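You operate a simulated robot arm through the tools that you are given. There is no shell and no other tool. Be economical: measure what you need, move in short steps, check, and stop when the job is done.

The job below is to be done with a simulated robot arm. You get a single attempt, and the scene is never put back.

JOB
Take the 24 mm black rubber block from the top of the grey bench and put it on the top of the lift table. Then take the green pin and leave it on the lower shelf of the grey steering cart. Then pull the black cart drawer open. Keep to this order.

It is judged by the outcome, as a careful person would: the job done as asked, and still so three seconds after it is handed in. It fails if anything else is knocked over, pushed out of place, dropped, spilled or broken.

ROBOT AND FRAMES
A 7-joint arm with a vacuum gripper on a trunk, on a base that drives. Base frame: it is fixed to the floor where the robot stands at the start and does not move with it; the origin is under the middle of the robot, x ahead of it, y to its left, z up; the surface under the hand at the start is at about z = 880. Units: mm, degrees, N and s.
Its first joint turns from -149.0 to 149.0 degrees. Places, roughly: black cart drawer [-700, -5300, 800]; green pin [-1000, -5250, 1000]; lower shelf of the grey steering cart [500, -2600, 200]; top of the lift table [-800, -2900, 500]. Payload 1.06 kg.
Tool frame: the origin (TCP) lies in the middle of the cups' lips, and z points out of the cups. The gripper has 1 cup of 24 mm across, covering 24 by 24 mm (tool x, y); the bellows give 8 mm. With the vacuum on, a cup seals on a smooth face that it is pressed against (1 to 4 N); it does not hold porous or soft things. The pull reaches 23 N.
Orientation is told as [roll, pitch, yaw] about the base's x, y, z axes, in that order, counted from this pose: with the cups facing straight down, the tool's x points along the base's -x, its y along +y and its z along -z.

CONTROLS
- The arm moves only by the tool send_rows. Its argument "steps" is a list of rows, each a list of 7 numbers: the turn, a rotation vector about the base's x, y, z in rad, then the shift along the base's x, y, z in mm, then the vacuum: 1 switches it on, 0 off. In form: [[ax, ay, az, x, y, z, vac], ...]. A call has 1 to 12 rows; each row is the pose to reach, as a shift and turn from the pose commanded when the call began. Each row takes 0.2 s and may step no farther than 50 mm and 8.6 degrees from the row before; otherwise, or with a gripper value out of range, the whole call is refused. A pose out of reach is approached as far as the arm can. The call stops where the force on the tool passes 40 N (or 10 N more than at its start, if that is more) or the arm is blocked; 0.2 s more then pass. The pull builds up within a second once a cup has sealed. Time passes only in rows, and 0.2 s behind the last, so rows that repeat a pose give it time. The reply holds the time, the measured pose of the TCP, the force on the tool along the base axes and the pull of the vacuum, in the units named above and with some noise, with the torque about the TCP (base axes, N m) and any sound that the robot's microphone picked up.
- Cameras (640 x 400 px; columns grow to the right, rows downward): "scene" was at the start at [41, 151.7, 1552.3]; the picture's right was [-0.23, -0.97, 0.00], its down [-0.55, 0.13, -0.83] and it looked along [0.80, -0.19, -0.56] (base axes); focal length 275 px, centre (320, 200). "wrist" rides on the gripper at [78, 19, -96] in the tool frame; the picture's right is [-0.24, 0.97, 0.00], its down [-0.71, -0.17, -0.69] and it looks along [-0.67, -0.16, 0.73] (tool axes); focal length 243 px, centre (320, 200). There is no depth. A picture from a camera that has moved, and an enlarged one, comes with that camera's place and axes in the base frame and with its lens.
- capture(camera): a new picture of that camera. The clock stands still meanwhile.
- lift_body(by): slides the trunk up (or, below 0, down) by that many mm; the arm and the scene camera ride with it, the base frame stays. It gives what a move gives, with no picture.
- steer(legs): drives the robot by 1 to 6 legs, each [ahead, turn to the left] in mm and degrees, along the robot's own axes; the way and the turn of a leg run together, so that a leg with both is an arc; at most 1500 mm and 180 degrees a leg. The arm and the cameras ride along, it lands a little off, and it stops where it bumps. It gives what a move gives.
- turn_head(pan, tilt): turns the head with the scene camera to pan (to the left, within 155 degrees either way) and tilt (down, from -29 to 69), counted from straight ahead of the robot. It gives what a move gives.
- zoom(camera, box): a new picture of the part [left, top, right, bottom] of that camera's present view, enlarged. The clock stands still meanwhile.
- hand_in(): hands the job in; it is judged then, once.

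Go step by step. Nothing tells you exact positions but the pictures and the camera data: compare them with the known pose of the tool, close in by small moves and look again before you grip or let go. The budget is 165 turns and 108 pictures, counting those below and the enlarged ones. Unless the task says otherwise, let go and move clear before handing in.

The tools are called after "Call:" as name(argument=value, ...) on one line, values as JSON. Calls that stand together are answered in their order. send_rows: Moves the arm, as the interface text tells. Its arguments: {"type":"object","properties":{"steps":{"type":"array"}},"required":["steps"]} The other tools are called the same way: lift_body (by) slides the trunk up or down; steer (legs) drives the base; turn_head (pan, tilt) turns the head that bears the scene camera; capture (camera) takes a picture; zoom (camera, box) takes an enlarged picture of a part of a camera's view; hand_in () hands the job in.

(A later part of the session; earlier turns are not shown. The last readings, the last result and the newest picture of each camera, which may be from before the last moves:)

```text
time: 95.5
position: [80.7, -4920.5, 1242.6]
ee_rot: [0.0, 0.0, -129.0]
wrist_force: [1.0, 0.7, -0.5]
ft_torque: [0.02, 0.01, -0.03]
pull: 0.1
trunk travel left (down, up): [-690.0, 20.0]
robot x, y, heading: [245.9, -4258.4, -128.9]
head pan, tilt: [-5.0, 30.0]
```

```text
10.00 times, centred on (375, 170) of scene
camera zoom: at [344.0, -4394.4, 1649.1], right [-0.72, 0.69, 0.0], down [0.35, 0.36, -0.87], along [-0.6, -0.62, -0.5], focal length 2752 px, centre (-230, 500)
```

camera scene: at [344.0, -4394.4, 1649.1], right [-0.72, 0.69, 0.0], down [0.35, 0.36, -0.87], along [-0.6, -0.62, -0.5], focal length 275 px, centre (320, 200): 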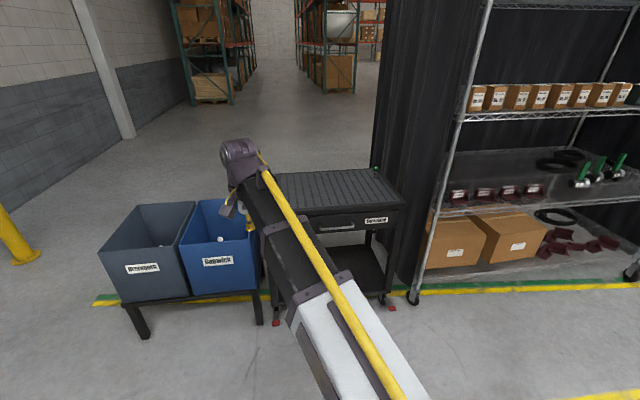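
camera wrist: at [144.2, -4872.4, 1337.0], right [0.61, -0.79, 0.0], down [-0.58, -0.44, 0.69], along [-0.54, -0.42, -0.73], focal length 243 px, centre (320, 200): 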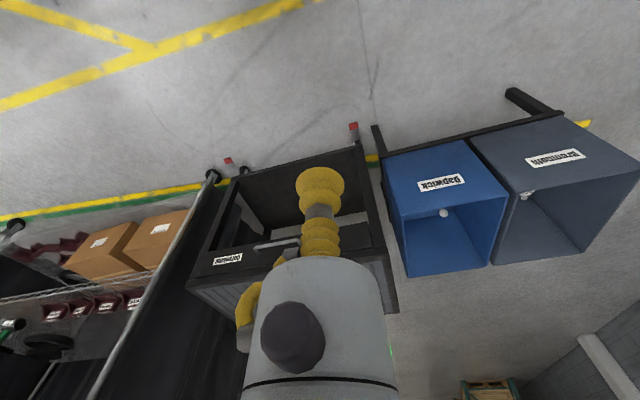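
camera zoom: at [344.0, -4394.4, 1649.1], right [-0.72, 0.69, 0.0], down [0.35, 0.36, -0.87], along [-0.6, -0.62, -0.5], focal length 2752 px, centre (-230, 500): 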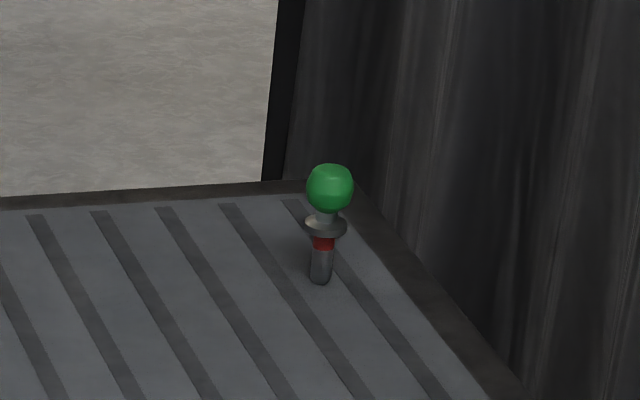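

The green pin stands upright near the cart's right rear corner, roughly [-870, -5200]. I reposition the robot in front of it at about 850 mm.

Call:
steer(legs=[[0, -22.7], [620, 0], [0, 20]])

Call:
turn_head(pan=0, tilt=42)

Call:
capture(camera="scene")

Call:
capture(camera="wrist")

```text
time: 101.2
position: [-491.8, -5206.6, 1242.8]
ee_rot: [0.0, 0.1, -131.5]
wrist_force: [0.5, 0.0, -0.5]
ft_torque: [0.02, -0.01, 0.0]
pull: 0.1
trunk travel left (down, up): [-690.0, 20.0]
robot x, y, heading: [-296.1, -4552.8, -131.3]
head pan, tilt: [-5.0, 30.0]
```

```text
time: 102.0
position: [-492.0, -5205.0, 1242.1]
ee_rot: [0.0, 0.0, -131.5]
wrist_force: [0.1, 0.4, 0.0]
ft_torque: [-0.01, 0.01, -0.03]
pull: 0.1
trunk travel left (down, up): [-690.0, 20.0]
robot x, y, heading: [-296.4, -4552.5, -131.8]
head pan, tilt: [0.0, 42.0]
```

```text
68 pictures are left
camera scene: at [-195.9, -4691.9, 1630.8], right [-0.75, 0.66, 0.0], down [0.44, 0.5, -0.74], along [-0.49, -0.56, -0.67], focal length 275 px, centre (320, 200)
```

scene: 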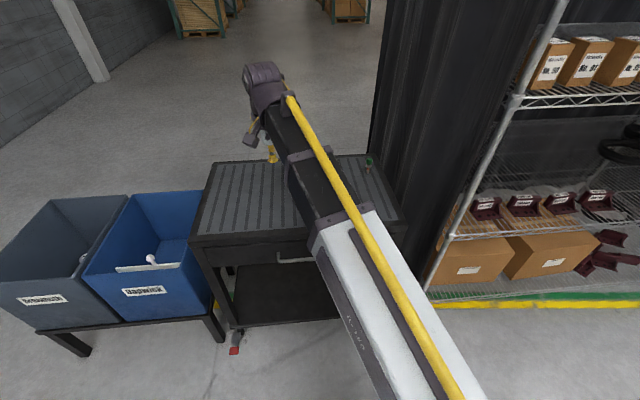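

```text
67 pictures are left
camera wrist: at [-426.1, -5160.7, 1337.0], right [0.57, -0.82, 0.0], down [-0.6, -0.42, 0.69], along [-0.56, -0.39, -0.73], focal length 243 px, centre (320, 200)
```

wrist: 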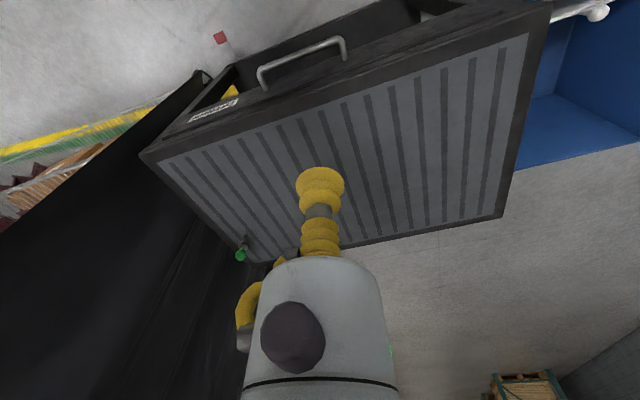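

The knob triangulates to about [-1013, -5304, 960]. I drive 190 mm nearer and bring the hand toward it at height, keeping off the curtain.

Call:
steer(legs=[[190, -1]])

Call:
send_rows(steps=[[0, 0, 0, -46, 4, 0, 0], [0, 0, 0, -92, 8, 0, 0], [0, 0, 0, -138, 12, 0, 0], [0, 0, 0, -184, 16, 0, 0], [0, 0, 0, -230, 20, -20, 0], [0, 0, 0, -276, 25, -40, 0], [0, 0, 0, -320, 30, -60, 0], [0, 0, 0, -320, 30, -60, 0]])

Call:
capture(camera="wrist")

Call:
capture(camera="scene")

```text
time: 103.5
position: [-629.6, -5341.8, 1242.3]
ee_rot: [0.0, 0.0, -132.5]
wrist_force: [-0.3, 0.2, -0.2]
ft_torque: [0.0, -0.02, -0.01]
pull: 0.1
trunk travel left (down, up): [-690.0, 20.0]
robot x, y, heading: [-423.8, -4694.1, -132.6]
head pan, tilt: [0.0, 42.0]
```

```text
refused: row 5 steps farther than a row can; nothing moved
```

```text
66 pictures are left
camera wrist: at [-563.5, -5298.8, 1336.9], right [0.56, -0.83, 0.0], down [-0.6, -0.41, 0.68], along [-0.57, -0.38, -0.73], focal length 243 px, centre (320, 200)
```

wrist: 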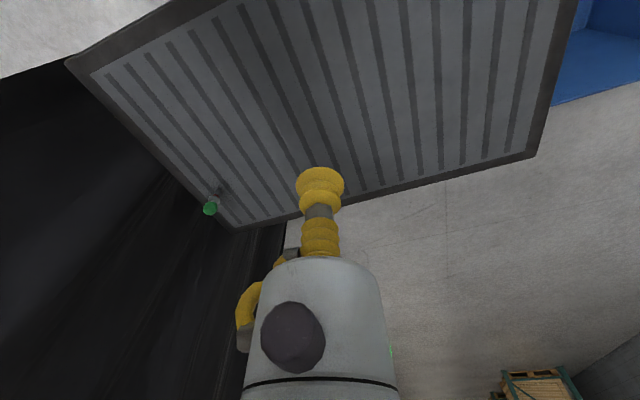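

```text
65 pictures are left
camera scene: at [-325.0, -4834.3, 1630.7], right [-0.74, 0.68, 0.0], down [0.45, 0.49, -0.74], along [-0.5, -0.55, -0.67], focal length 275 px, centre (320, 200)
```

scene: 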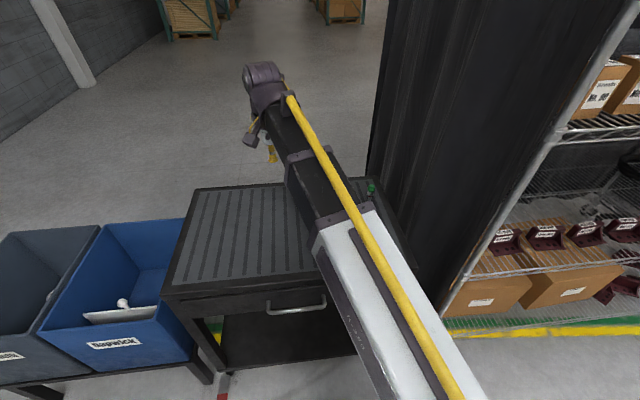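

The knob centre is at about [-1021, -5307, 955]. I move the hand above it at z ≈ 1100 in legal steps.

Call:
send_rows(steps=[[0, 0, 0, -45, 4, 0, 0], [0, 0, 0, -90, 8, 0, 0], [0, 0, 0, -135, 12, 0, 0], [0, 0, 0, -180, 16, 0, 0], [0, 0, 0, -224, 20, -15, 0], [0, 0, 0, -268, 24, -30, 0], [0, 0, 0, -310, 28, -55, 0], [0, 0, 0, -350, 32, -80, 0], [0, 0, 0, -391, 35, -105, 0], [0, 0, 0, -391, 35, -130, 0], [0, 0, 0, -391, 35, -130, 0]])

Call:
capture(camera="wrist")

Call:
capture(camera="scene")

```text
time: 105.9
position: [-1021.1, -5305.9, 1112.3]
ee_rot: [0.0, 0.0, -132.5]
wrist_force: [-0.7, 0.0, 0.5]
ft_torque: [-0.03, 0.01, 0.01]
pull: 0.1
trunk travel left (down, up): [-690.0, 20.0]
robot x, y, heading: [-424.9, -4692.8, -132.2]
head pan, tilt: [0.0, 42.0]
```

```text
64 pictures are left
camera wrist: at [-954.4, -5262.7, 1207.0], right [0.56, -0.83, 0.0], down [-0.6, -0.41, 0.69], along [-0.57, -0.38, -0.73], focal length 243 px, centre (320, 200)
```

wrist: 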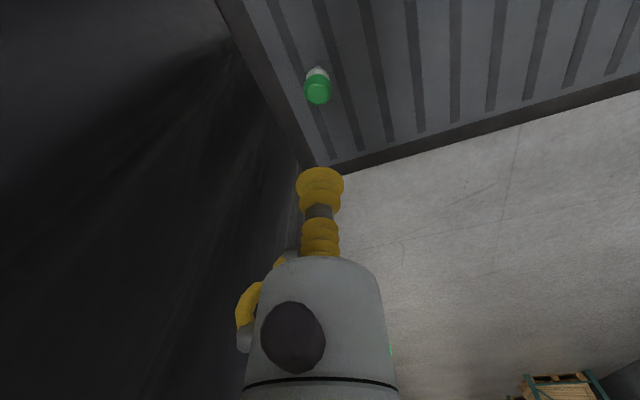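

```text
63 pictures are left
camera scene: at [-324.7, -4834.0, 1630.7], right [-0.74, 0.68, 0.0], down [0.45, 0.49, -0.74], along [-0.5, -0.55, -0.67], focal length 275 px, centre (320, 200)
```

scene: 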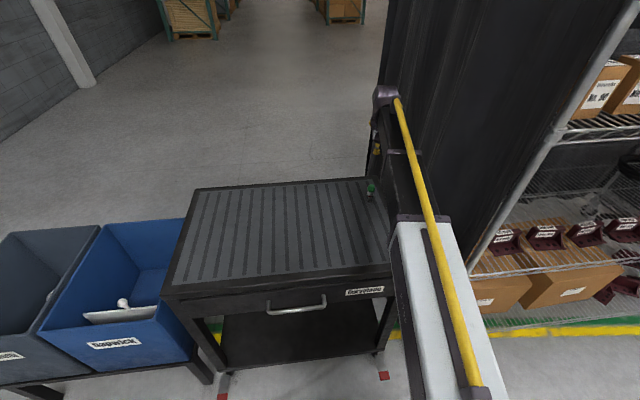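

The hand is nearly over the pin. I enlarge it to see the knob's top and refine.

Call:
zoom(camera="wrist", box=[280, 50, 360, 130])

Call:
zoom(camera="scene", box=[340, 120, 420, 220])

```text
5.00 times, centred on (320, 90) of wrist
camera zoom: at [-954.4, -5262.7, 1207.0], right [0.56, -0.83, 0.0], down [-0.6, -0.41, 0.69], along [-0.57, -0.38, -0.73], focal length 1213 px, centre (320, 750)
```

zoom: 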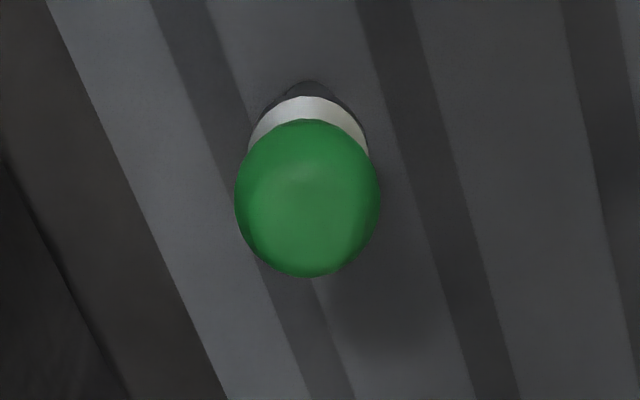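

```text
4.00 times, centred on (380, 170) of scene
camera zoom: at [-324.7, -4834.0, 1630.7], right [-0.74, 0.68, 0.0], down [0.45, 0.49, -0.74], along [-0.5, -0.55, -0.67], focal length 1101 px, centre (80, 320)
```

zoom: 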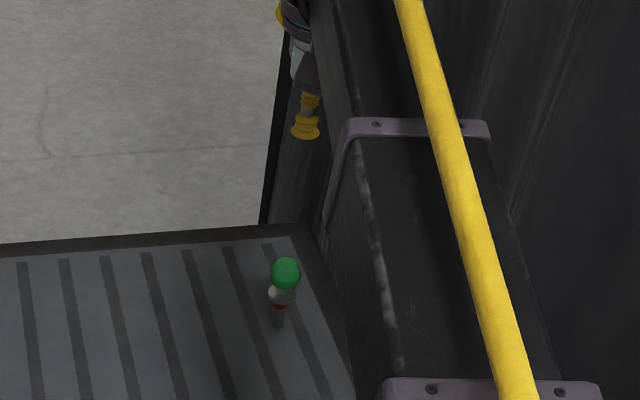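

The knob's centre is about [-1029, -5309, 948] with a rounded top near z 963. I align and lower to just above it, then check.

Call:
send_rows(steps=[[0, 0, 0, -8, -3, -40, 0], [0, 0, 0, -8, -3, -80, 0], [0, 0, 0, -8, -3, -120, 0], [0, 0, 0, -8, -3, -132, 0], [0, 0, 0, -8, -3, -132, 0]])

Call:
zoom(camera="wrist", box=[260, 110, 380, 210])

Call:
zoom(camera="scene", box=[340, 120, 420, 220])

```text
time: 107.1
position: [-1029.5, -5308.1, 977.9]
ee_rot: [0.0, 0.0, -132.6]
wrist_force: [-0.7, 0.0, 0.5]
ft_torque: [0.01, 0.0, -0.01]
pull: 0.1
trunk travel left (down, up): [-690.0, 20.0]
robot x, y, heading: [-428.3, -4691.8, -132.3]
head pan, tilt: [0.0, 42.0]
```

```text
4.00 times, centred on (320, 160) of wrist
camera zoom: at [-963.2, -5265.5, 1073.3], right [0.56, -0.83, 0.0], down [-0.6, -0.41, 0.69], along [-0.57, -0.38, -0.73], focal length 970 px, centre (320, 360)
```

zoom: 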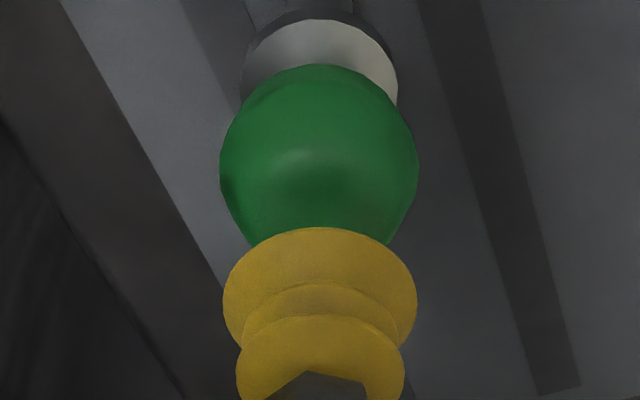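

```text
4.00 times, centred on (380, 170) of scene
camera zoom: at [-324.8, -4833.9, 1630.7], right [-0.74, 0.68, 0.0], down [0.45, 0.49, -0.74], along [-0.5, -0.55, -0.67], focal length 1101 px, centre (80, 320)
```

zoom: 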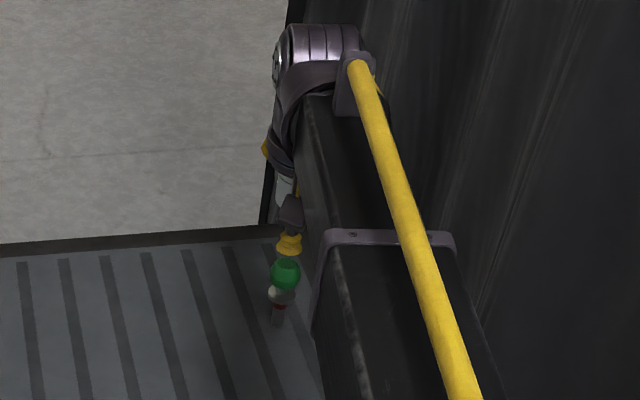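

Cup and knob line up in both views. I lower gently with the vacuum on.

Call:
send_rows(steps=[[0, 0, 0, -1, -1, -8, 1], [0, 0, 0, -1, -1, -12, 1], [0, 0, 0, -1, -1, -15, 1], [0, 0, 0, -1, -1, -18, 1], [0, 0, 0, -1, -1, -18, 1]])

```text
time: 108.3
position: [-1031.2, -5310.9, 961.5]
ee_rot: [0.0, 0.0, -132.4]
wrist_force: [1.0, 0.9, 0.2]
ft_torque: [0.01, -0.01, 0.01]
pull: 23.3
trunk travel left (down, up): [-690.0, 20.0]
robot x, y, heading: [-423.8, -4692.1, -132.7]
head pan, tilt: [0.0, 42.0]
```

The cup sealed with full pull. I lift straight up.

Call:
send_rows(steps=[[0, 0, 0, 0, 0, 5, 1], [0, 0, 0, 0, 0, 15, 1], [0, 0, 0, 0, 0, 40, 1], [0, 0, 0, 0, 0, 80, 1], [0, 0, 0, 0, 0, 120, 1], [0, 0, 0, 0, 0, 165, 1], [0, 0, 0, 0, 0, 210, 1], [0, 0, 0, 0, 0, 255, 1], [0, 0, 0, 0, 0, 280, 1]])

Call:
capture(camera="wrist")

Call:
zoom(camera="scene", box=[310, 20, 470, 220])

```text
time: 110.3
position: [-1028.7, -5311.5, 1241.4]
ee_rot: [0.0, 0.0, -132.5]
wrist_force: [0.0, 0.2, -0.4]
ft_torque: [0.0, 0.0, 0.01]
pull: 23.0
trunk travel left (down, up): [-690.0, 20.0]
robot x, y, heading: [-423.1, -4695.6, -132.5]
head pan, tilt: [0.0, 42.0]
```

```text
58 pictures are left
camera wrist: at [-963.2, -5268.3, 1336.2], right [0.56, -0.83, 0.0], down [-0.6, -0.41, 0.68], along [-0.57, -0.38, -0.73], focal length 243 px, centre (320, 200)
```

wrist: 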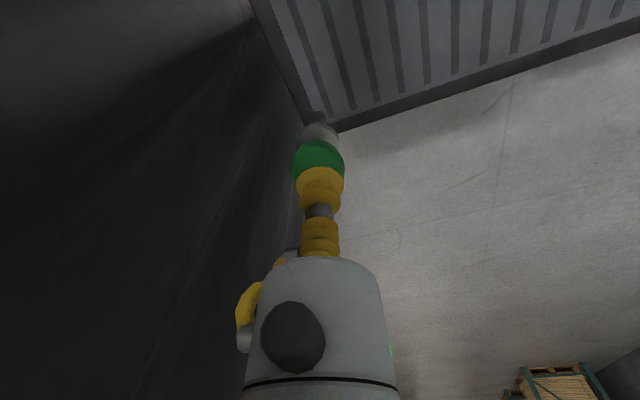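

```text
2.00 times, centred on (390, 120) of scene
camera zoom: at [-324.7, -4833.8, 1630.7], right [-0.74, 0.68, 0.0], down [0.45, 0.49, -0.74], along [-0.5, -0.55, -0.67], focal length 550 px, centre (180, 360)
```

zoom: 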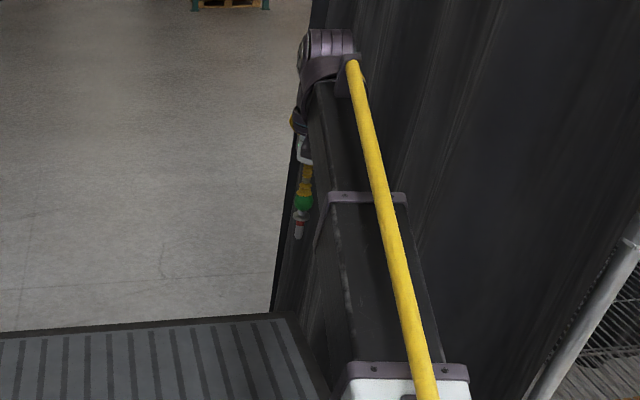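

The pin is held. I retract the arm and back out along the way I came, to the left side of the grey cart near [1150, -3100].

Call:
send_rows(steps=[[0, 0, 0, 34, 35, 0, 1], [0, 0, 0, 68, 70, 0, 1], [0, 0, 0, 102, 105, 0, 1], [0, 0, 0, 136, 140, 0, 1], [0, 0, 0, 170, 175, 0, 1]])

Call:
steer(legs=[[0, -6.8], [-1377, 0], [0, 12], [-850, 0]])

Call:
turn_head(pan=-95, tilt=45)

Call:
capture(camera="scene")

```text
time: 111.5
position: [-860.8, -5135.2, 1240.9]
ee_rot: [0.0, 0.0, -132.5]
wrist_force: [0.0, 0.3, -0.6]
ft_torque: [-0.02, 0.0, -0.01]
pull: 22.6
trunk travel left (down, up): [-690.0, 20.0]
robot x, y, heading: [-426.2, -4693.2, -132.4]
head pan, tilt: [0.0, 42.0]
```

```text
time: 123.8
position: [717.0, -3587.7, 1241.5]
ee_rot: [-0.1, 0.0, -125.3]
wrist_force: [-0.8, 0.2, 0.2]
ft_torque: [0.01, 0.02, -0.01]
pull: 23.0
trunk travel left (down, up): [-690.0, 20.0]
robot x, y, heading: [1096.0, -3091.7, -125.1]
head pan, tilt: [0.0, 42.0]
```

```text
time: 125.5
position: [718.4, -3586.4, 1241.7]
ee_rot: [0.0, 0.0, -125.2]
wrist_force: [-0.4, -0.2, 0.1]
ft_torque: [0.0, -0.01, -0.01]
pull: 23.4
trunk travel left (down, up): [-690.0, 20.0]
robot x, y, heading: [1095.9, -3092.3, -125.2]
head pan, tilt: [-95.0, 45.0]
```

```text
56 pictures are left
camera scene: at [1198.9, -3098.9, 1626.4], right [0.65, 0.76, 0.0], down [0.54, -0.46, -0.71], along [-0.54, 0.46, -0.71], focal length 275 px, centre (320, 200)
```

scene: 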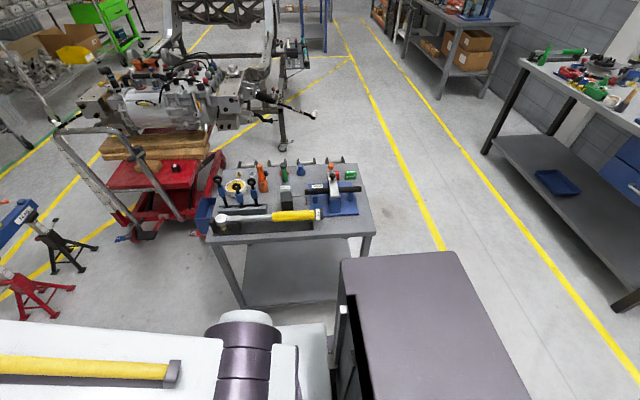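

The robot stands about 490 mm from the grey cart's free long side, and the lower shelf is open there. I turn to face it square on.

Call:
steer(legs=[[0, -93]])

Call:
turn_head(pan=0, tilt=55)

Call:
capture(camera="scene")

Call:
capture(camera="wrist")

```text
time: 129.9
position: [626.0, -2682.5, 1242.3]
ee_rot: [0.0, 0.0, 141.0]
wrist_force: [-0.2, 0.8, -0.6]
ft_torque: [-0.01, -0.02, 0.02]
pull: 22.6
trunk travel left (down, up): [-690.0, 20.0]
robot x, y, heading: [1096.0, -3091.9, 141.4]
head pan, tilt: [-95.0, 45.0]
```

```text
time: 131.6
position: [624.8, -2682.9, 1240.7]
ee_rot: [0.1, 0.0, 141.1]
wrist_force: [0.4, 1.0, -0.1]
ft_torque: [0.03, -0.02, 0.02]
pull: 23.3
trunk travel left (down, up): [-690.0, 20.0]
robot x, y, heading: [1096.4, -3091.6, 141.0]
head pan, tilt: [0.0, 55.0]
```

```text
55 pictures are left
camera scene: at [968.2, -3205.1, 1613.0], right [0.63, 0.78, 0.0], down [0.64, -0.51, -0.57], along [-0.45, 0.36, -0.82], focal length 275 px, centre (320, 200)
```

scene: 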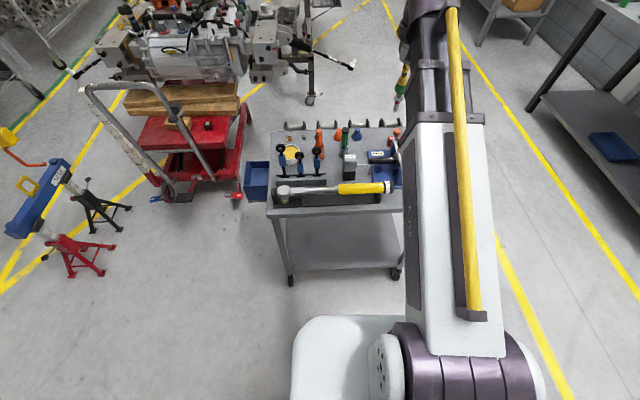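

```text
54 pictures are left
camera wrist: at [674.6, -2747.9, 1335.9], right [-0.79, -0.61, 0.0], down [-0.44, 0.58, 0.69], along [-0.42, 0.54, -0.73], focal length 243 px, centre (320, 200)
```

wrist: 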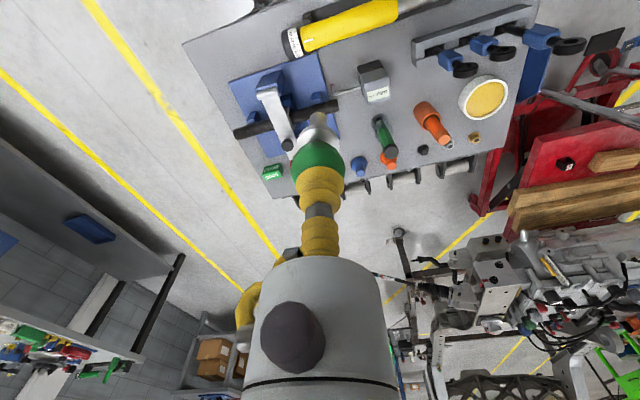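

Before lowering I must be clear of the cart top, so I back up 160 mm, then measure the shelf edge with an enlarged view.

Call:
steer(legs=[[-160, 0]])

Call:
zoom(camera="scene", box=[230, 120, 410, 270])

Call:
lift_body(by=-250)

Call:
turn_head(pan=5, tilt=45)

Call:
zoom(camera="scene", box=[230, 120, 430, 280])

```text
time: 133.0
position: [751.8, -2785.8, 1241.4]
ee_rot: [0.1, 0.0, 141.2]
wrist_force: [0.3, -0.5, -0.6]
ft_torque: [0.03, 0.01, -0.02]
pull: 23.2
trunk travel left (down, up): [-690.0, 20.0]
robot x, y, heading: [1223.9, -3195.2, 141.1]
head pan, tilt: [0.0, 55.0]
```

```text
2.67 times, centred on (320, 195) of scene
camera zoom: at [1094.3, -3306.9, 1613.0], right [0.63, 0.78, 0.0], down [0.64, -0.51, -0.57], along [-0.45, 0.36, -0.82], focal length 734 px, centre (320, 213)
```

zoom: 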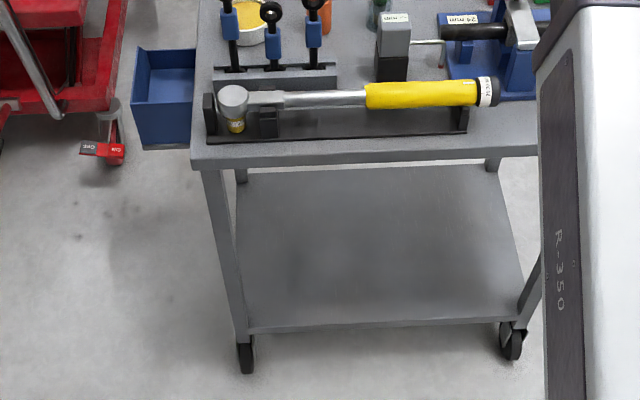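

```text
time: 135.6
position: [750.8, -2784.6, 990.2]
ee_rot: [0.1, 0.1, 141.3]
wrist_force: [-0.1, -0.2, -1.8]
ft_torque: [0.02, 0.0, 0.0]
pull: 23.0
trunk travel left (down, up): [-440.0, 270.0]
robot x, y, heading: [1223.4, -3191.7, 141.1]
head pan, tilt: [0.0, 55.0]
```

```text
time: 136.3
position: [750.7, -2785.9, 991.6]
ee_rot: [0.0, -0.1, 141.2]
wrist_force: [-0.4, -0.6, -0.1]
ft_torque: [0.0, -0.02, -0.01]
pull: 22.5
trunk travel left (down, up): [-440.0, 270.0]
robot x, y, heading: [1221.1, -3190.7, 141.0]
head pan, tilt: [5.0, 45.0]
```

```text
2.50 times, centred on (330, 200) of scene
camera zoom: at [1082.6, -3306.5, 1376.4], right [0.56, 0.83, 0.0], down [0.59, -0.39, -0.71], along [-0.59, 0.39, -0.71], focal length 688 px, centre (295, 200)
```

zoom: 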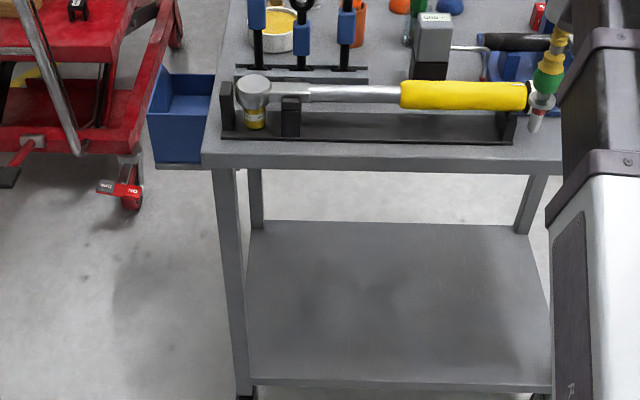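

The cart top is at z ≈ 760, the shelf at z ≈ 180, and the cart edge about 720 mm from the robot axis. The hand is outside it; I draw back 60 mm more and lower the trunk.

Call:
send_rows(steps=[[0, 0, 0, 23, -19, 0, 1], [0, 0, 0, 47, -37, 0, 1], [0, 0, 0, 47, -37, 0, 1]])

Call:
lift_body(by=-100)

Call:
capture(camera="scene")

Call:
capture(camera="wrist")

```text
time: 136.8
position: [782.4, -2812.0, 991.1]
ee_rot: [-0.1, -0.7, 141.0]
wrist_force: [-5.0, 2.5, -11.4]
ft_torque: [0.34, -0.02, -0.19]
pull: 23.1
trunk travel left (down, up): [-440.0, 270.0]
robot x, y, heading: [1222.0, -3194.2, 141.1]
head pan, tilt: [5.0, 45.0]
stopped in row 2: the force on the tool passed its limit at 55 N (the readings are from after the stop); the commanded pose is now the measured one
```

```text
time: 138.2
position: [783.1, -2811.8, 890.8]
ee_rot: [-0.2, -0.6, 141.1]
wrist_force: [-7.2, 7.6, -21.2]
ft_torque: [0.66, 0.32, -0.12]
pull: 22.5
trunk travel left (down, up): [-340.0, 370.0]
robot x, y, heading: [1222.3, -3194.4, 141.4]
head pan, tilt: [5.0, 45.0]
```

```text
51 pictures are left
camera scene: at [1082.6, -3306.5, 1276.5], right [0.56, 0.83, 0.0], down [0.59, -0.39, -0.71], along [-0.59, 0.39, -0.71], focal length 275 px, centre (320, 200)
```

scene: 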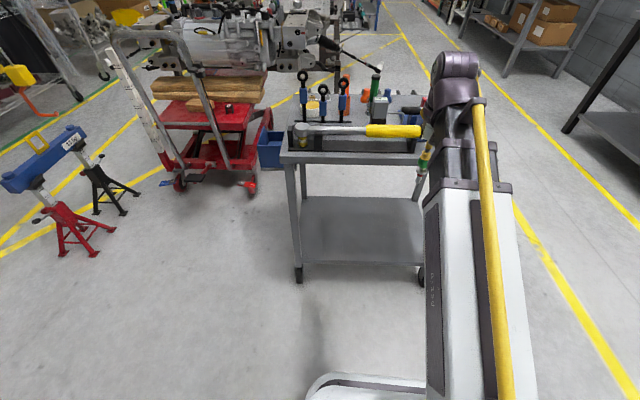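

```text
50 pictures are left
camera wrist: at [832.3, -2877.4, 984.8], right [-0.79, -0.61, 0.0], down [-0.44, 0.57, 0.69], along [-0.42, 0.55, -0.72], focal length 243 px, centre (320, 200)
```

wrist: 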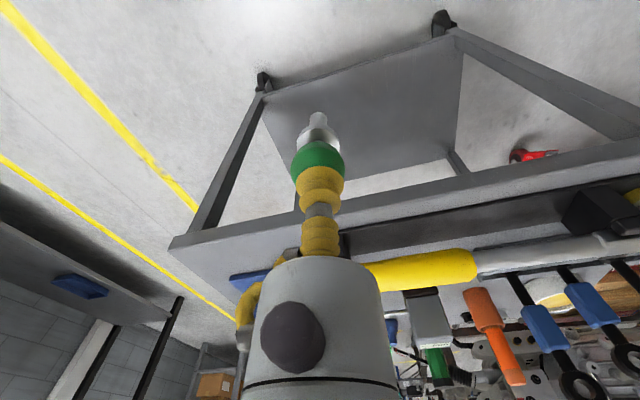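

The arm refused to fold in further, probably touching itself, with force still on the tool. I ease it back out a little and check that the force vanishes.

Call:
send_rows(steps=[[0, 0, 0, -8, 6, 0, 1], [0, 0, 0, -19, 15, 0, 1], [0, 0, 0, -19, 15, 0, 1]])

Call:
zoom(camera="scene", box=[360, 40, 560, 220])

```text
time: 139.0
position: [764.0, -2795.7, 891.9]
ee_rot: [-0.1, -0.5, 141.1]
wrist_force: [-0.8, 0.9, -1.4]
ft_torque: [-0.03, 0.03, 0.02]
pull: 23.3
trunk travel left (down, up): [-340.0, 370.0]
robot x, y, heading: [1220.6, -3193.3, 141.4]
head pan, tilt: [5.0, 45.0]
```

```text
2.22 times, centred on (460, 130) of scene
camera zoom: at [1082.6, -3306.5, 1276.4], right [0.56, 0.83, 0.0], down [0.59, -0.39, -0.71], along [-0.59, 0.39, -0.71], focal length 612 px, centre (9, 356)
```

zoom: 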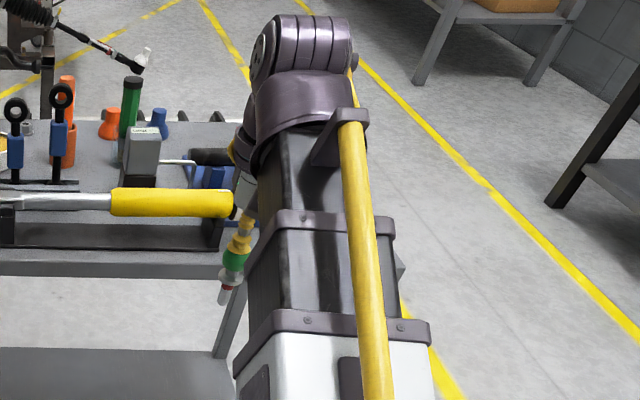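

The force is gone; it was the arm folding onto itself. I back the robot 40 mm for clearance, then lower further and check.

Call:
steer(legs=[[-40, 0]])

Call:
lift_body(by=-330)

Call:
capture(camera="wrist")

Call:
capture(camera="scene")

```text
time: 139.8
position: [796.4, -2821.6, 891.2]
ee_rot: [-0.1, -0.5, 141.0]
wrist_force: [-0.3, -0.2, -1.5]
ft_torque: [0.0, 0.0, -0.01]
pull: 23.2
trunk travel left (down, up): [-340.0, 370.0]
robot x, y, heading: [1249.8, -3215.2, 141.1]
head pan, tilt: [5.0, 45.0]
```

```text
time: 143.1
position: [796.7, -2821.4, 561.8]
ee_rot: [0.0, -0.6, 141.0]
wrist_force: [-0.1, 0.2, -0.6]
ft_torque: [-0.01, -0.03, 0.0]
pull: 22.2
trunk travel left (down, up): [-10.0, 700.0]
robot x, y, heading: [1253.0, -3216.9, 141.0]
head pan, tilt: [5.0, 45.0]
```

```text
48 pictures are left
camera wrist: at [845.1, -2887.0, 654.8], right [-0.79, -0.61, 0.0], down [-0.44, 0.57, 0.69], along [-0.42, 0.55, -0.72], focal length 243 px, centre (320, 200)
```

wrist: 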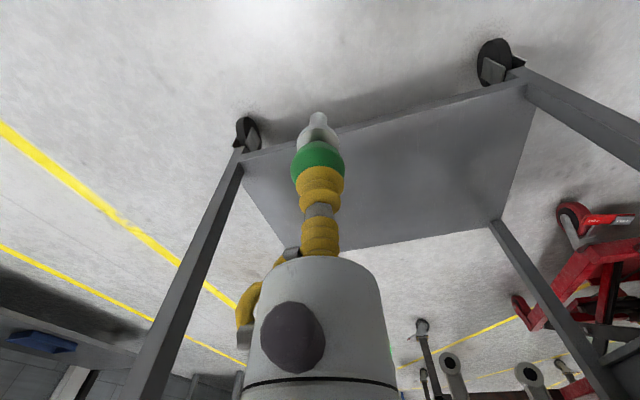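

```text
47 pictures are left
camera scene: at [1113.8, -3331.6, 946.5], right [0.56, 0.83, 0.0], down [0.59, -0.39, -0.71], along [-0.59, 0.39, -0.71], focal length 275 px, centre (320, 200)
```

scene: 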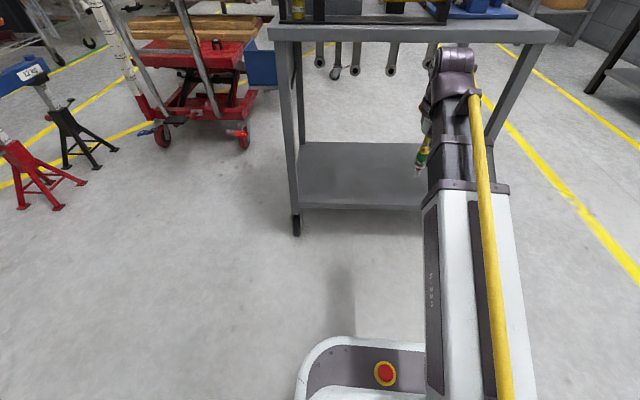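

The hand is 166 mm outside the shelf edge, clear of legs; shelf corners are near [802, -2533] and [464, -2995]. I lower the hand to z ≈ 330.

Call:
send_rows(steps=[[0, 0, 0, -3, 2, -40, 1], [0, 0, 0, -6, 4, -80, 1], [0, 0, 0, -9, 6, -120, 1], [0, 0, 0, -12, 8, -160, 1], [0, 0, 0, -12, 8, -200, 1], [0, 0, 0, -12, 8, -232, 1], [0, 0, 0, -12, 8, -232, 1]])

Call:
capture(camera="wrist")

Call:
capture(camera="scene")

```text
time: 144.7
position: [782.1, -2811.6, 330.0]
ee_rot: [-0.1, -0.6, 141.0]
wrist_force: [-0.1, 0.3, -0.8]
ft_torque: [0.01, -0.02, 0.04]
pull: 22.7
trunk travel left (down, up): [-10.0, 700.0]
robot x, y, heading: [1250.5, -3218.2, 141.2]
head pan, tilt: [5.0, 45.0]
```

```text
46 pictures are left
camera wrist: at [832.4, -2878.6, 422.9], right [-0.79, -0.61, 0.0], down [-0.44, 0.57, 0.69], along [-0.42, 0.55, -0.72], focal length 243 px, centre (320, 200)
```

wrist: 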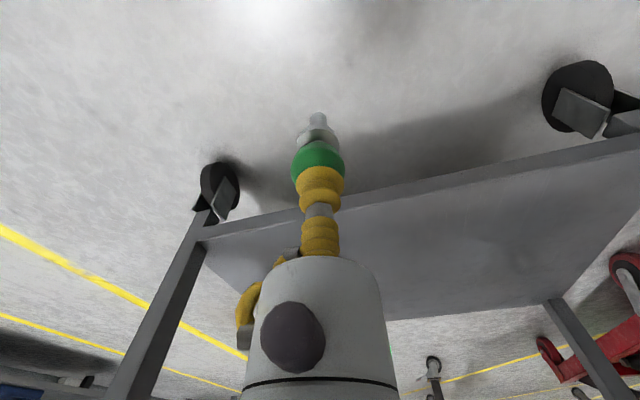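

```text
45 pictures are left
camera scene: at [1113.9, -3331.6, 946.4], right [0.56, 0.83, 0.0], down [0.59, -0.39, -0.71], along [-0.59, 0.39, -0.71], focal length 275 px, centre (320, 200)
```

scene: 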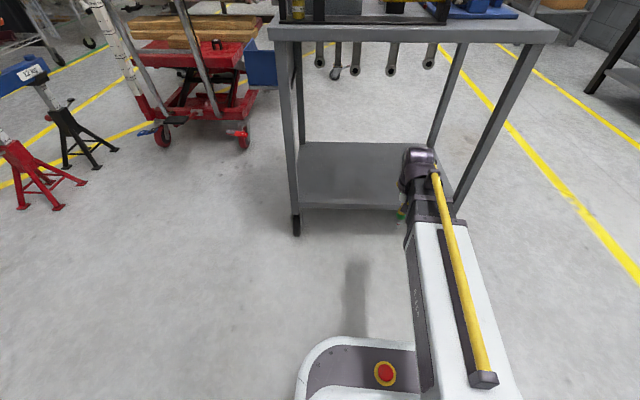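

The shelf surface works out at z ≈ 205; the pin's tip is some 40 mm above it. I now move in under the cart top.

Call:
send_rows(steps=[[0, 0, 0, -40, 21, 0, 1], [0, 0, 0, -80, 43, 0, 1], [0, 0, 0, -120, 64, 0, 1], [0, 0, 0, -160, 86, 0, 1], [0, 0, 0, -200, 107, 0, 1], [0, 0, 0, -237, 128, 0, 1], [0, 0, 0, -237, 128, 0, 1]])

Call:
capture(camera="wrist")

Call:
capture(camera="scene")

```text
time: 146.3
position: [547.6, -2686.0, 330.4]
ee_rot: [0.0, -0.5, 141.0]
wrist_force: [0.8, 0.2, -0.3]
ft_torque: [0.05, 0.01, -0.02]
pull: 23.5
trunk travel left (down, up): [-10.0, 700.0]
robot x, y, heading: [1254.9, -3217.5, 141.2]
head pan, tilt: [5.0, 45.0]
```

```text
44 pictures are left
camera wrist: at [595.8, -2752.7, 423.2], right [-0.79, -0.61, 0.0], down [-0.44, 0.57, 0.69], along [-0.42, 0.55, -0.72], focal length 243 px, centre (320, 200)
```

wrist: 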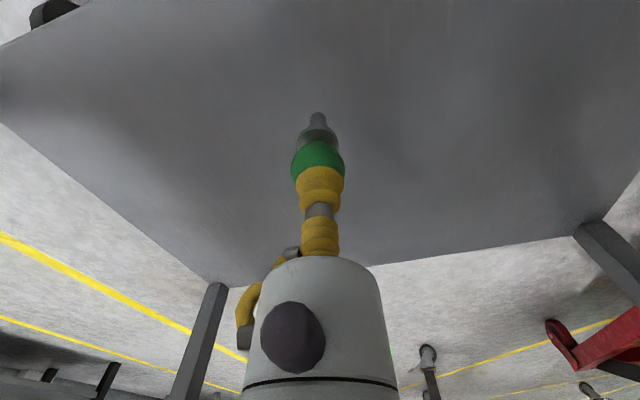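

```text
43 pictures are left
camera scene: at [1113.8, -3331.6, 946.4], right [0.56, 0.83, 0.0], down [0.59, -0.39, -0.71], along [-0.59, 0.39, -0.71], focal length 275 px, centre (320, 200)
```

scene: 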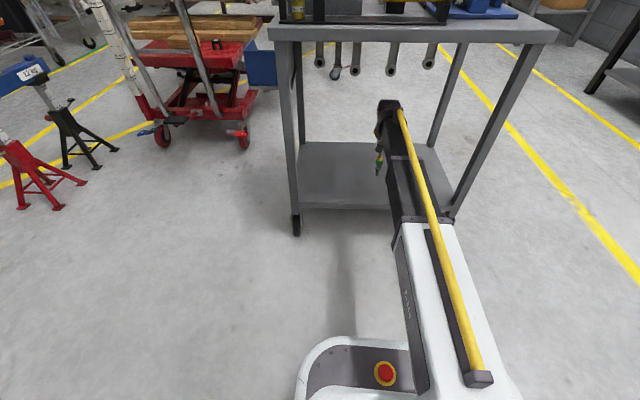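

The pin is over the middle of the shelf. I lower in small steps toward contact.

Call:
send_rows(steps=[[0, 0, 0, 0, 0, -20, 1], [0, 0, 0, 0, 0, -30, 1], [0, 0, 0, 0, 0, -36, 1], [0, 0, 0, 0, 0, -40, 1], [0, 0, 0, 0, 0, -43, 1], [0, 0, 0, 0, 0, -43, 1]])

Call:
zoom(camera="scene", box=[350, 120, 430, 200])

Call:
zoom(camera="wrist", box=[270, 80, 370, 180])

```text
time: 147.7
position: [546.3, -2686.0, 285.2]
ee_rot: [-0.1, -0.5, 141.0]
wrist_force: [0.6, 0.7, -0.8]
ft_torque: [-0.04, 0.01, 0.0]
pull: 22.9
trunk travel left (down, up): [-10.0, 700.0]
robot x, y, heading: [1253.8, -3219.0, 141.1]
head pan, tilt: [5.0, 45.0]
```

```text
5.00 times, centred on (390, 160) of scene
camera zoom: at [1113.8, -3331.6, 946.4], right [0.56, 0.83, 0.0], down [0.59, -0.39, -0.71], along [-0.59, 0.39, -0.71], focal length 1376 px, centre (-30, 400)
```

zoom: 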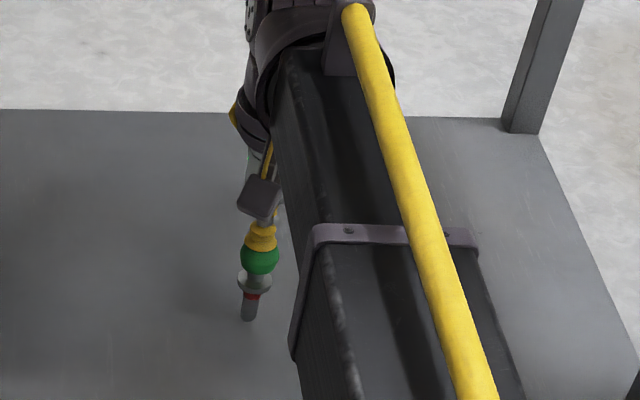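

```text
4.00 times, centred on (320, 130) of wrist
camera zoom: at [596.3, -2751.0, 379.4], right [-0.79, -0.61, 0.0], down [-0.44, 0.57, 0.69], along [-0.42, 0.55, -0.72], focal length 970 px, centre (320, 480)
```

zoom: 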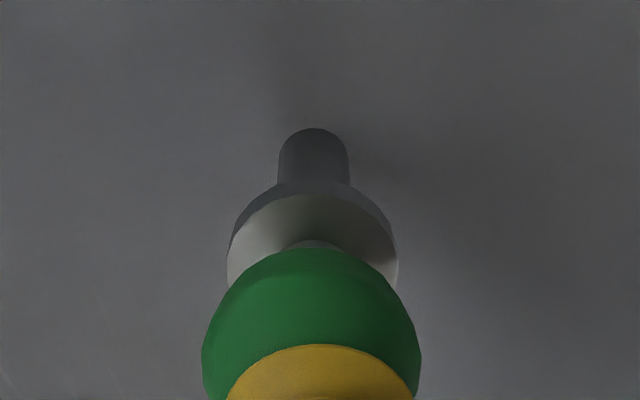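

No contact yet; the pin's length matches how it stood on the cart, so it stands on its own end. I keep lowering by small steps.

Call:
send_rows(steps=[[0, 0, 0, 0, 0, -3, 1], [0, 0, 0, 0, 0, -5, 1], [0, 0, 0, 0, 0, -7, 1], [0, 0, 0, 0, 0, -9, 1], [0, 0, 0, 0, 0, -9, 1]])

```text
time: 148.9
position: [547.7, -2685.6, 278.3]
ee_rot: [-0.1, -0.6, 141.0]
wrist_force: [0.0, 0.2, 15.4]
ft_torque: [0.04, 0.01, 0.03]
pull: 22.6
trunk travel left (down, up): [-10.0, 700.0]
robot x, y, heading: [1254.7, -3216.0, 141.2]
head pan, tilt: [5.0, 45.0]
```

Contact at 15 N. I ease up 2 mm, release the vacuum, wait, and rise slowly straight up.

Call:
send_rows(steps=[[0, 0, 0, 0, 0, 1, 1], [0, 0, 0, 0, 0, 2, 1], [0, 0, 0, 0, 0, 2, 0], [0, 0, 0, 0, 0, 2, 0], [0, 0, 0, 0, 0, 2, 0], [0, 0, 0, 0, 0, 2, 0], [0, 0, 0, 0, 0, 4, 0], [0, 0, 0, 0, 0, 7, 0], [0, 0, 0, 0, 0, 12, 0], [0, 0, 0, 0, 0, 25, 0], [0, 0, 0, 0, 0, 45, 0], [0, 0, 0, 0, 0, 45, 0]])

Call:
capture(camera="wrist")

```text
time: 151.5
position: [547.0, -2684.2, 323.1]
ee_rot: [0.0, -0.6, 140.9]
wrist_force: [0.0, -0.5, -0.6]
ft_torque: [0.03, 0.01, 0.0]
pull: 0.1
trunk travel left (down, up): [-10.0, 700.0]
robot x, y, heading: [1254.1, -3219.3, 141.2]
head pan, tilt: [5.0, 45.0]
```

```text
40 pictures are left
camera wrist: at [596.2, -2751.5, 416.8], right [-0.79, -0.61, 0.0], down [-0.44, 0.57, 0.69], along [-0.42, 0.55, -0.72], focal length 243 px, centre (320, 200)
```

wrist: 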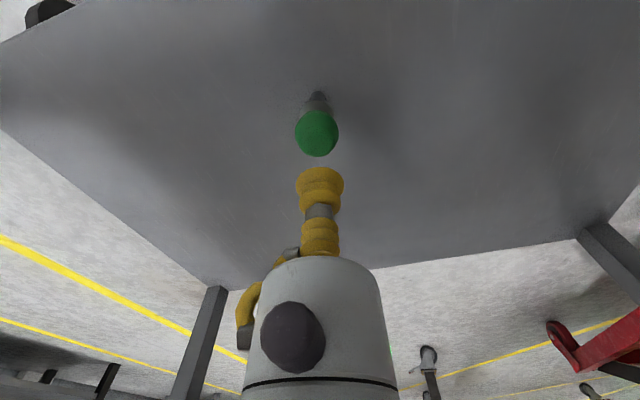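

The pin stands on the lower shelf. I rise a bit more and withdraw the way I came in.

Call:
send_rows(steps=[[0, 0, 0, 0, 0, 40, 0], [0, 0, 0, 0, 0, 50, 0], [0, 0, 0, 40, -21, 50, 0], [0, 0, 0, 80, -43, 50, 0], [0, 0, 0, 120, -64, 50, 0], [0, 0, 0, 160, -86, 50, 0], [0, 0, 0, 200, -107, 50, 0], [0, 0, 0, 237, -128, 50, 0], [0, 0, 0, 237, -128, 90, 0], [0, 0, 0, 237, -128, 130, 0], [0, 0, 0, 240, -130, 170, 0], [0, 0, 0, 240, -130, 210, 0]])

Call:
capture(camera="scene")

```text
time: 154.1
position: [784.9, -2814.1, 533.1]
ee_rot: [-0.1, -0.5, 141.0]
wrist_force: [0.0, 0.3, -0.5]
ft_torque: [-0.03, -0.01, -0.01]
pull: 0.0
trunk travel left (down, up): [-10.0, 700.0]
robot x, y, heading: [1253.1, -3215.5, 141.1]
head pan, tilt: [5.0, 45.0]
```

```text
39 pictures are left
camera scene: at [1113.8, -3331.6, 946.4], right [0.56, 0.83, 0.0], down [0.59, -0.39, -0.71], along [-0.59, 0.39, -0.71], focal length 275 px, centre (320, 200)
```

scene: 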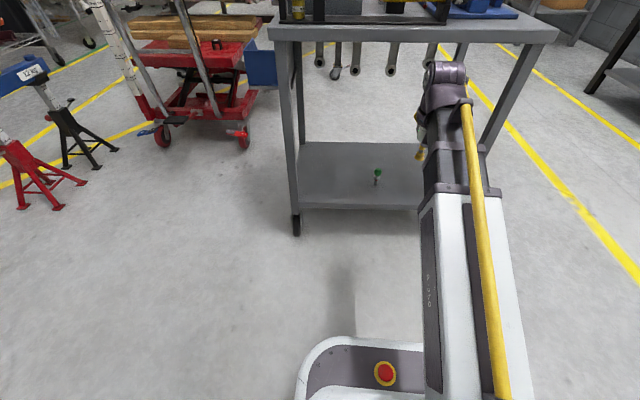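

The green pin stands safely on the lower shelf. Now I raise the trunk and drive back to the front of the black cart for the drawer.

Call:
lift_body(by=400)

Call:
lift_body(by=290)

Call:
steer(legs=[[160, 0], [0, 92.2], [850, 0]])

```text
time: 157.9
position: [786.9, -2814.7, 932.2]
ee_rot: [-0.2, -0.5, 141.0]
wrist_force: [0.6, -1.0, 0.4]
ft_torque: [0.01, 0.0, 0.02]
pull: 0.0
trunk travel left (down, up): [-410.0, 300.0]
robot x, y, heading: [1254.6, -3218.3, 141.2]
head pan, tilt: [5.0, 45.0]
```

```text
time: 160.8
position: [785.8, -2815.7, 1222.8]
ee_rot: [-0.1, -0.4, 140.9]
wrist_force: [-1.0, -0.2, 0.4]
ft_torque: [-0.04, 0.01, -0.02]
pull: 0.1
trunk travel left (down, up): [-700.0, 10.0]
robot x, y, heading: [1256.4, -3222.4, 141.3]
head pan, tilt: [5.0, 45.0]
```

```text
time: 170.3
position: [256.0, -4299.7, 1223.8]
ee_rot: [-0.1, -0.6, -125.5]
wrist_force: [0.3, -0.6, 0.3]
ft_torque: [-0.02, 0.0, -0.01]
pull: 0.1
trunk travel left (down, up): [-700.0, 10.0]
robot x, y, heading: [629.8, -3805.3, -125.3]
head pan, tilt: [5.0, 45.0]
```

Next I go to a spot square in front of the drawer, about 950 mm from it.

Call:
steer(legs=[[0, -9.9], [880, 0], [0, 9.7]])

Call:
turn_head(pan=5, tilt=35)

Call:
capture(camera="scene")

Call:
capture(camera="wrist")

```text
time: 176.3
position: [-363.3, -4919.1, 1222.7]
ee_rot: [-0.1, -0.6, -125.5]
wrist_force: [0.0, 0.1, 0.3]
ft_torque: [-0.02, 0.01, 0.0]
pull: 0.1
trunk travel left (down, up): [-700.0, 10.0]
robot x, y, heading: [6.1, -4428.6, -125.1]
head pan, tilt: [5.0, 45.0]
```

```text
time: 177.0
position: [-363.6, -4919.9, 1222.3]
ee_rot: [-0.1, -0.4, -125.4]
wrist_force: [0.3, 0.6, 0.6]
ft_torque: [-0.01, 0.0, 0.02]
pull: 0.0
trunk travel left (down, up): [-700.0, 10.0]
robot x, y, heading: [12.0, -4428.0, -125.5]
head pan, tilt: [5.0, 35.0]
```

```text
38 pictures are left
camera scene: at [129.9, -4564.3, 1651.2], right [-0.86, 0.5, 0.0], down [0.29, 0.5, -0.82], along [-0.41, -0.71, -0.57], focal length 275 px, centre (320, 200)
```

scene: 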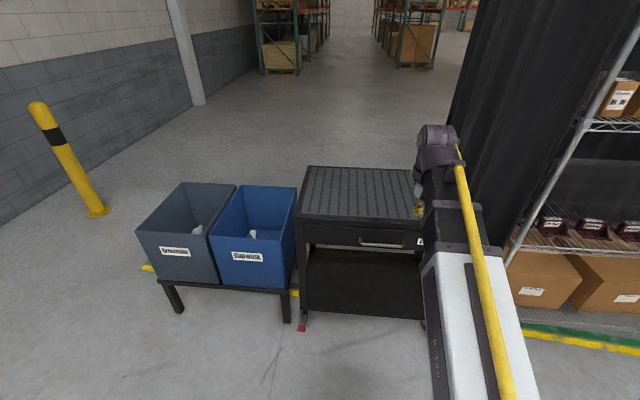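

```text
37 pictures are left
camera wrist: at [-302.7, -4867.7, 1316.4], right [0.66, -0.76, 0.0], down [-0.55, -0.47, 0.69], along [-0.52, -0.45, -0.72], focal length 243 px, centre (320, 200)
```

wrist: 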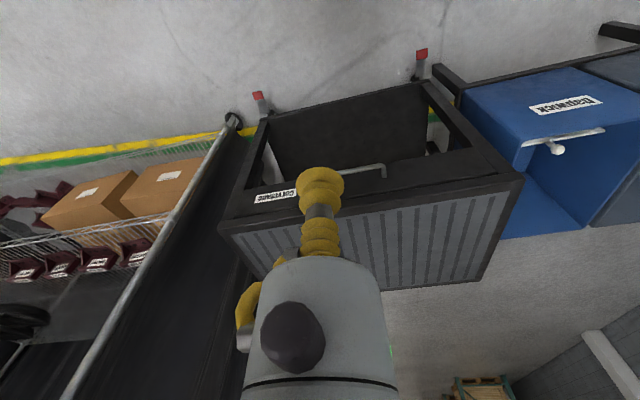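

Call:
zoom(camera="scene", box=[290, 200, 440, 290])

Call:
zoom(camera="wrist", box=[220, 80, 520, 260])

```text
4.27 times, centred on (365, 245) of scene
camera zoom: at [129.9, -4564.3, 1651.2], right [-0.86, 0.5, 0.0], down [0.29, 0.5, -0.82], along [-0.41, -0.71, -0.57], focal length 1174 px, centre (128, 8)
```

zoom: 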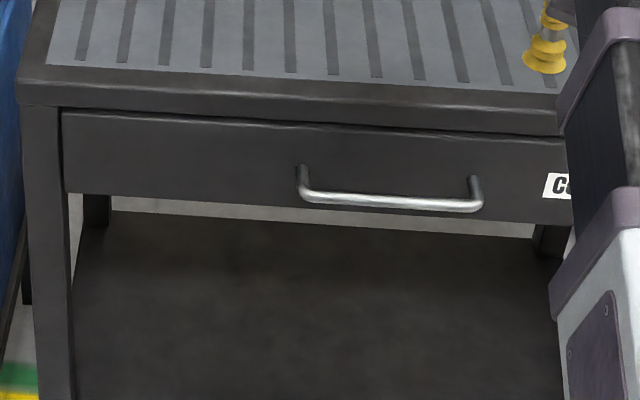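

```text
2.13 times, centred on (370, 170) of wrist
camera zoom: at [-302.7, -4867.7, 1316.4], right [0.66, -0.76, 0.0], down [-0.55, -0.47, 0.69], along [-0.52, -0.45, -0.72], focal length 518 px, centre (213, 264)
```

zoom: 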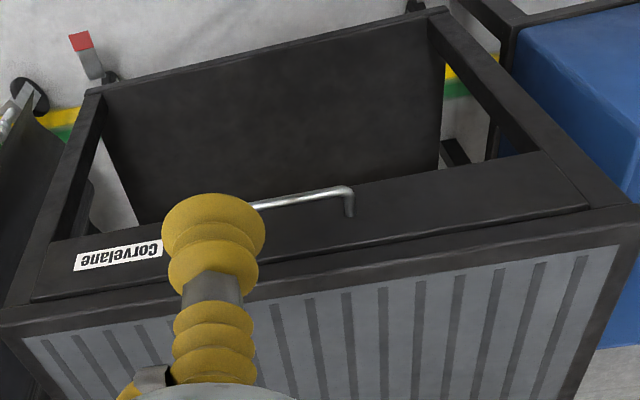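

The drawer face is a plane with its free area left of the handle; I aim the cup at about [-464, -5315, 785], facing along [-0.58, -0.81, 0]. First I swing the tool from pointing down to pointing forward.

Call:
send_rows(steps=[[-0.1162, 0.083, 0, -13.2, -18.5, 1.6, 0], [-0.2325, 0.1659, 0, -26.2, -36.7, 6.5, 0], [-0.3487, 0.2489, 0, -38.6, -54.1, 14.5, 0], [-0.465, 0.3319, 0, -50.3, -70.4, 25.4, 0], [-0.5812, 0.4149, 0, -60.9, -85.3, 39.1, 0], [-0.6974, 0.4978, 0, -70.3, -98.4, 55.2, 0], [-0.8137, 0.5808, 0, -78.2, -109.5, 73.5, 0], [-0.9299, 0.6638, 0, -84.6, -118.4, 93.5, 0], [-1.0462, 0.7467, 0, -89.2, -124.9, 114.9, 0], [-1.1624, 0.8297, 0, -92.1, -128.9, 137.2, 0], [-1.2786, 0.9127, 0, -93, -130.2, 160, 0], [-1.2786, 0.9127, 0, -93, -130.2, 160, 0]])

Call:
capture(camera="scene")

```text
time: 179.6
position: [-455.7, -5051.2, 1383.4]
ee_rot: [-171.2, -89.3, 45.4]
wrist_force: [0.0, 0.1, -0.1]
ft_torque: [-0.01, 0.05, 0.03]
pull: 0.1
trunk travel left (down, up): [-700.0, 10.0]
robot x, y, heading: [9.2, -4425.1, -125.6]
head pan, tilt: [5.0, 35.0]
```

```text
34 pictures are left
camera scene: at [129.9, -4564.3, 1651.2], right [-0.86, 0.5, 0.0], down [0.29, 0.5, -0.82], along [-0.41, -0.71, -0.57], focal length 275 px, centre (320, 200)
```

scene: 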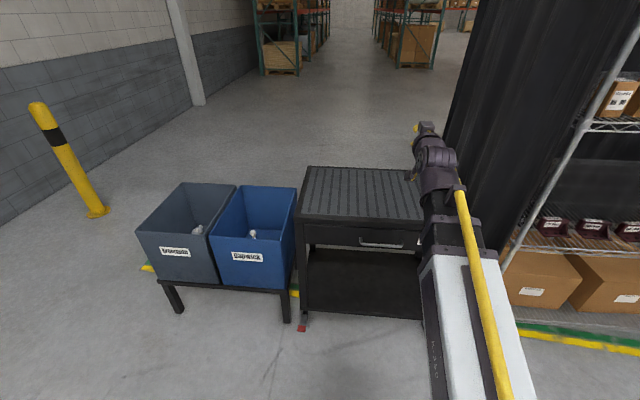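

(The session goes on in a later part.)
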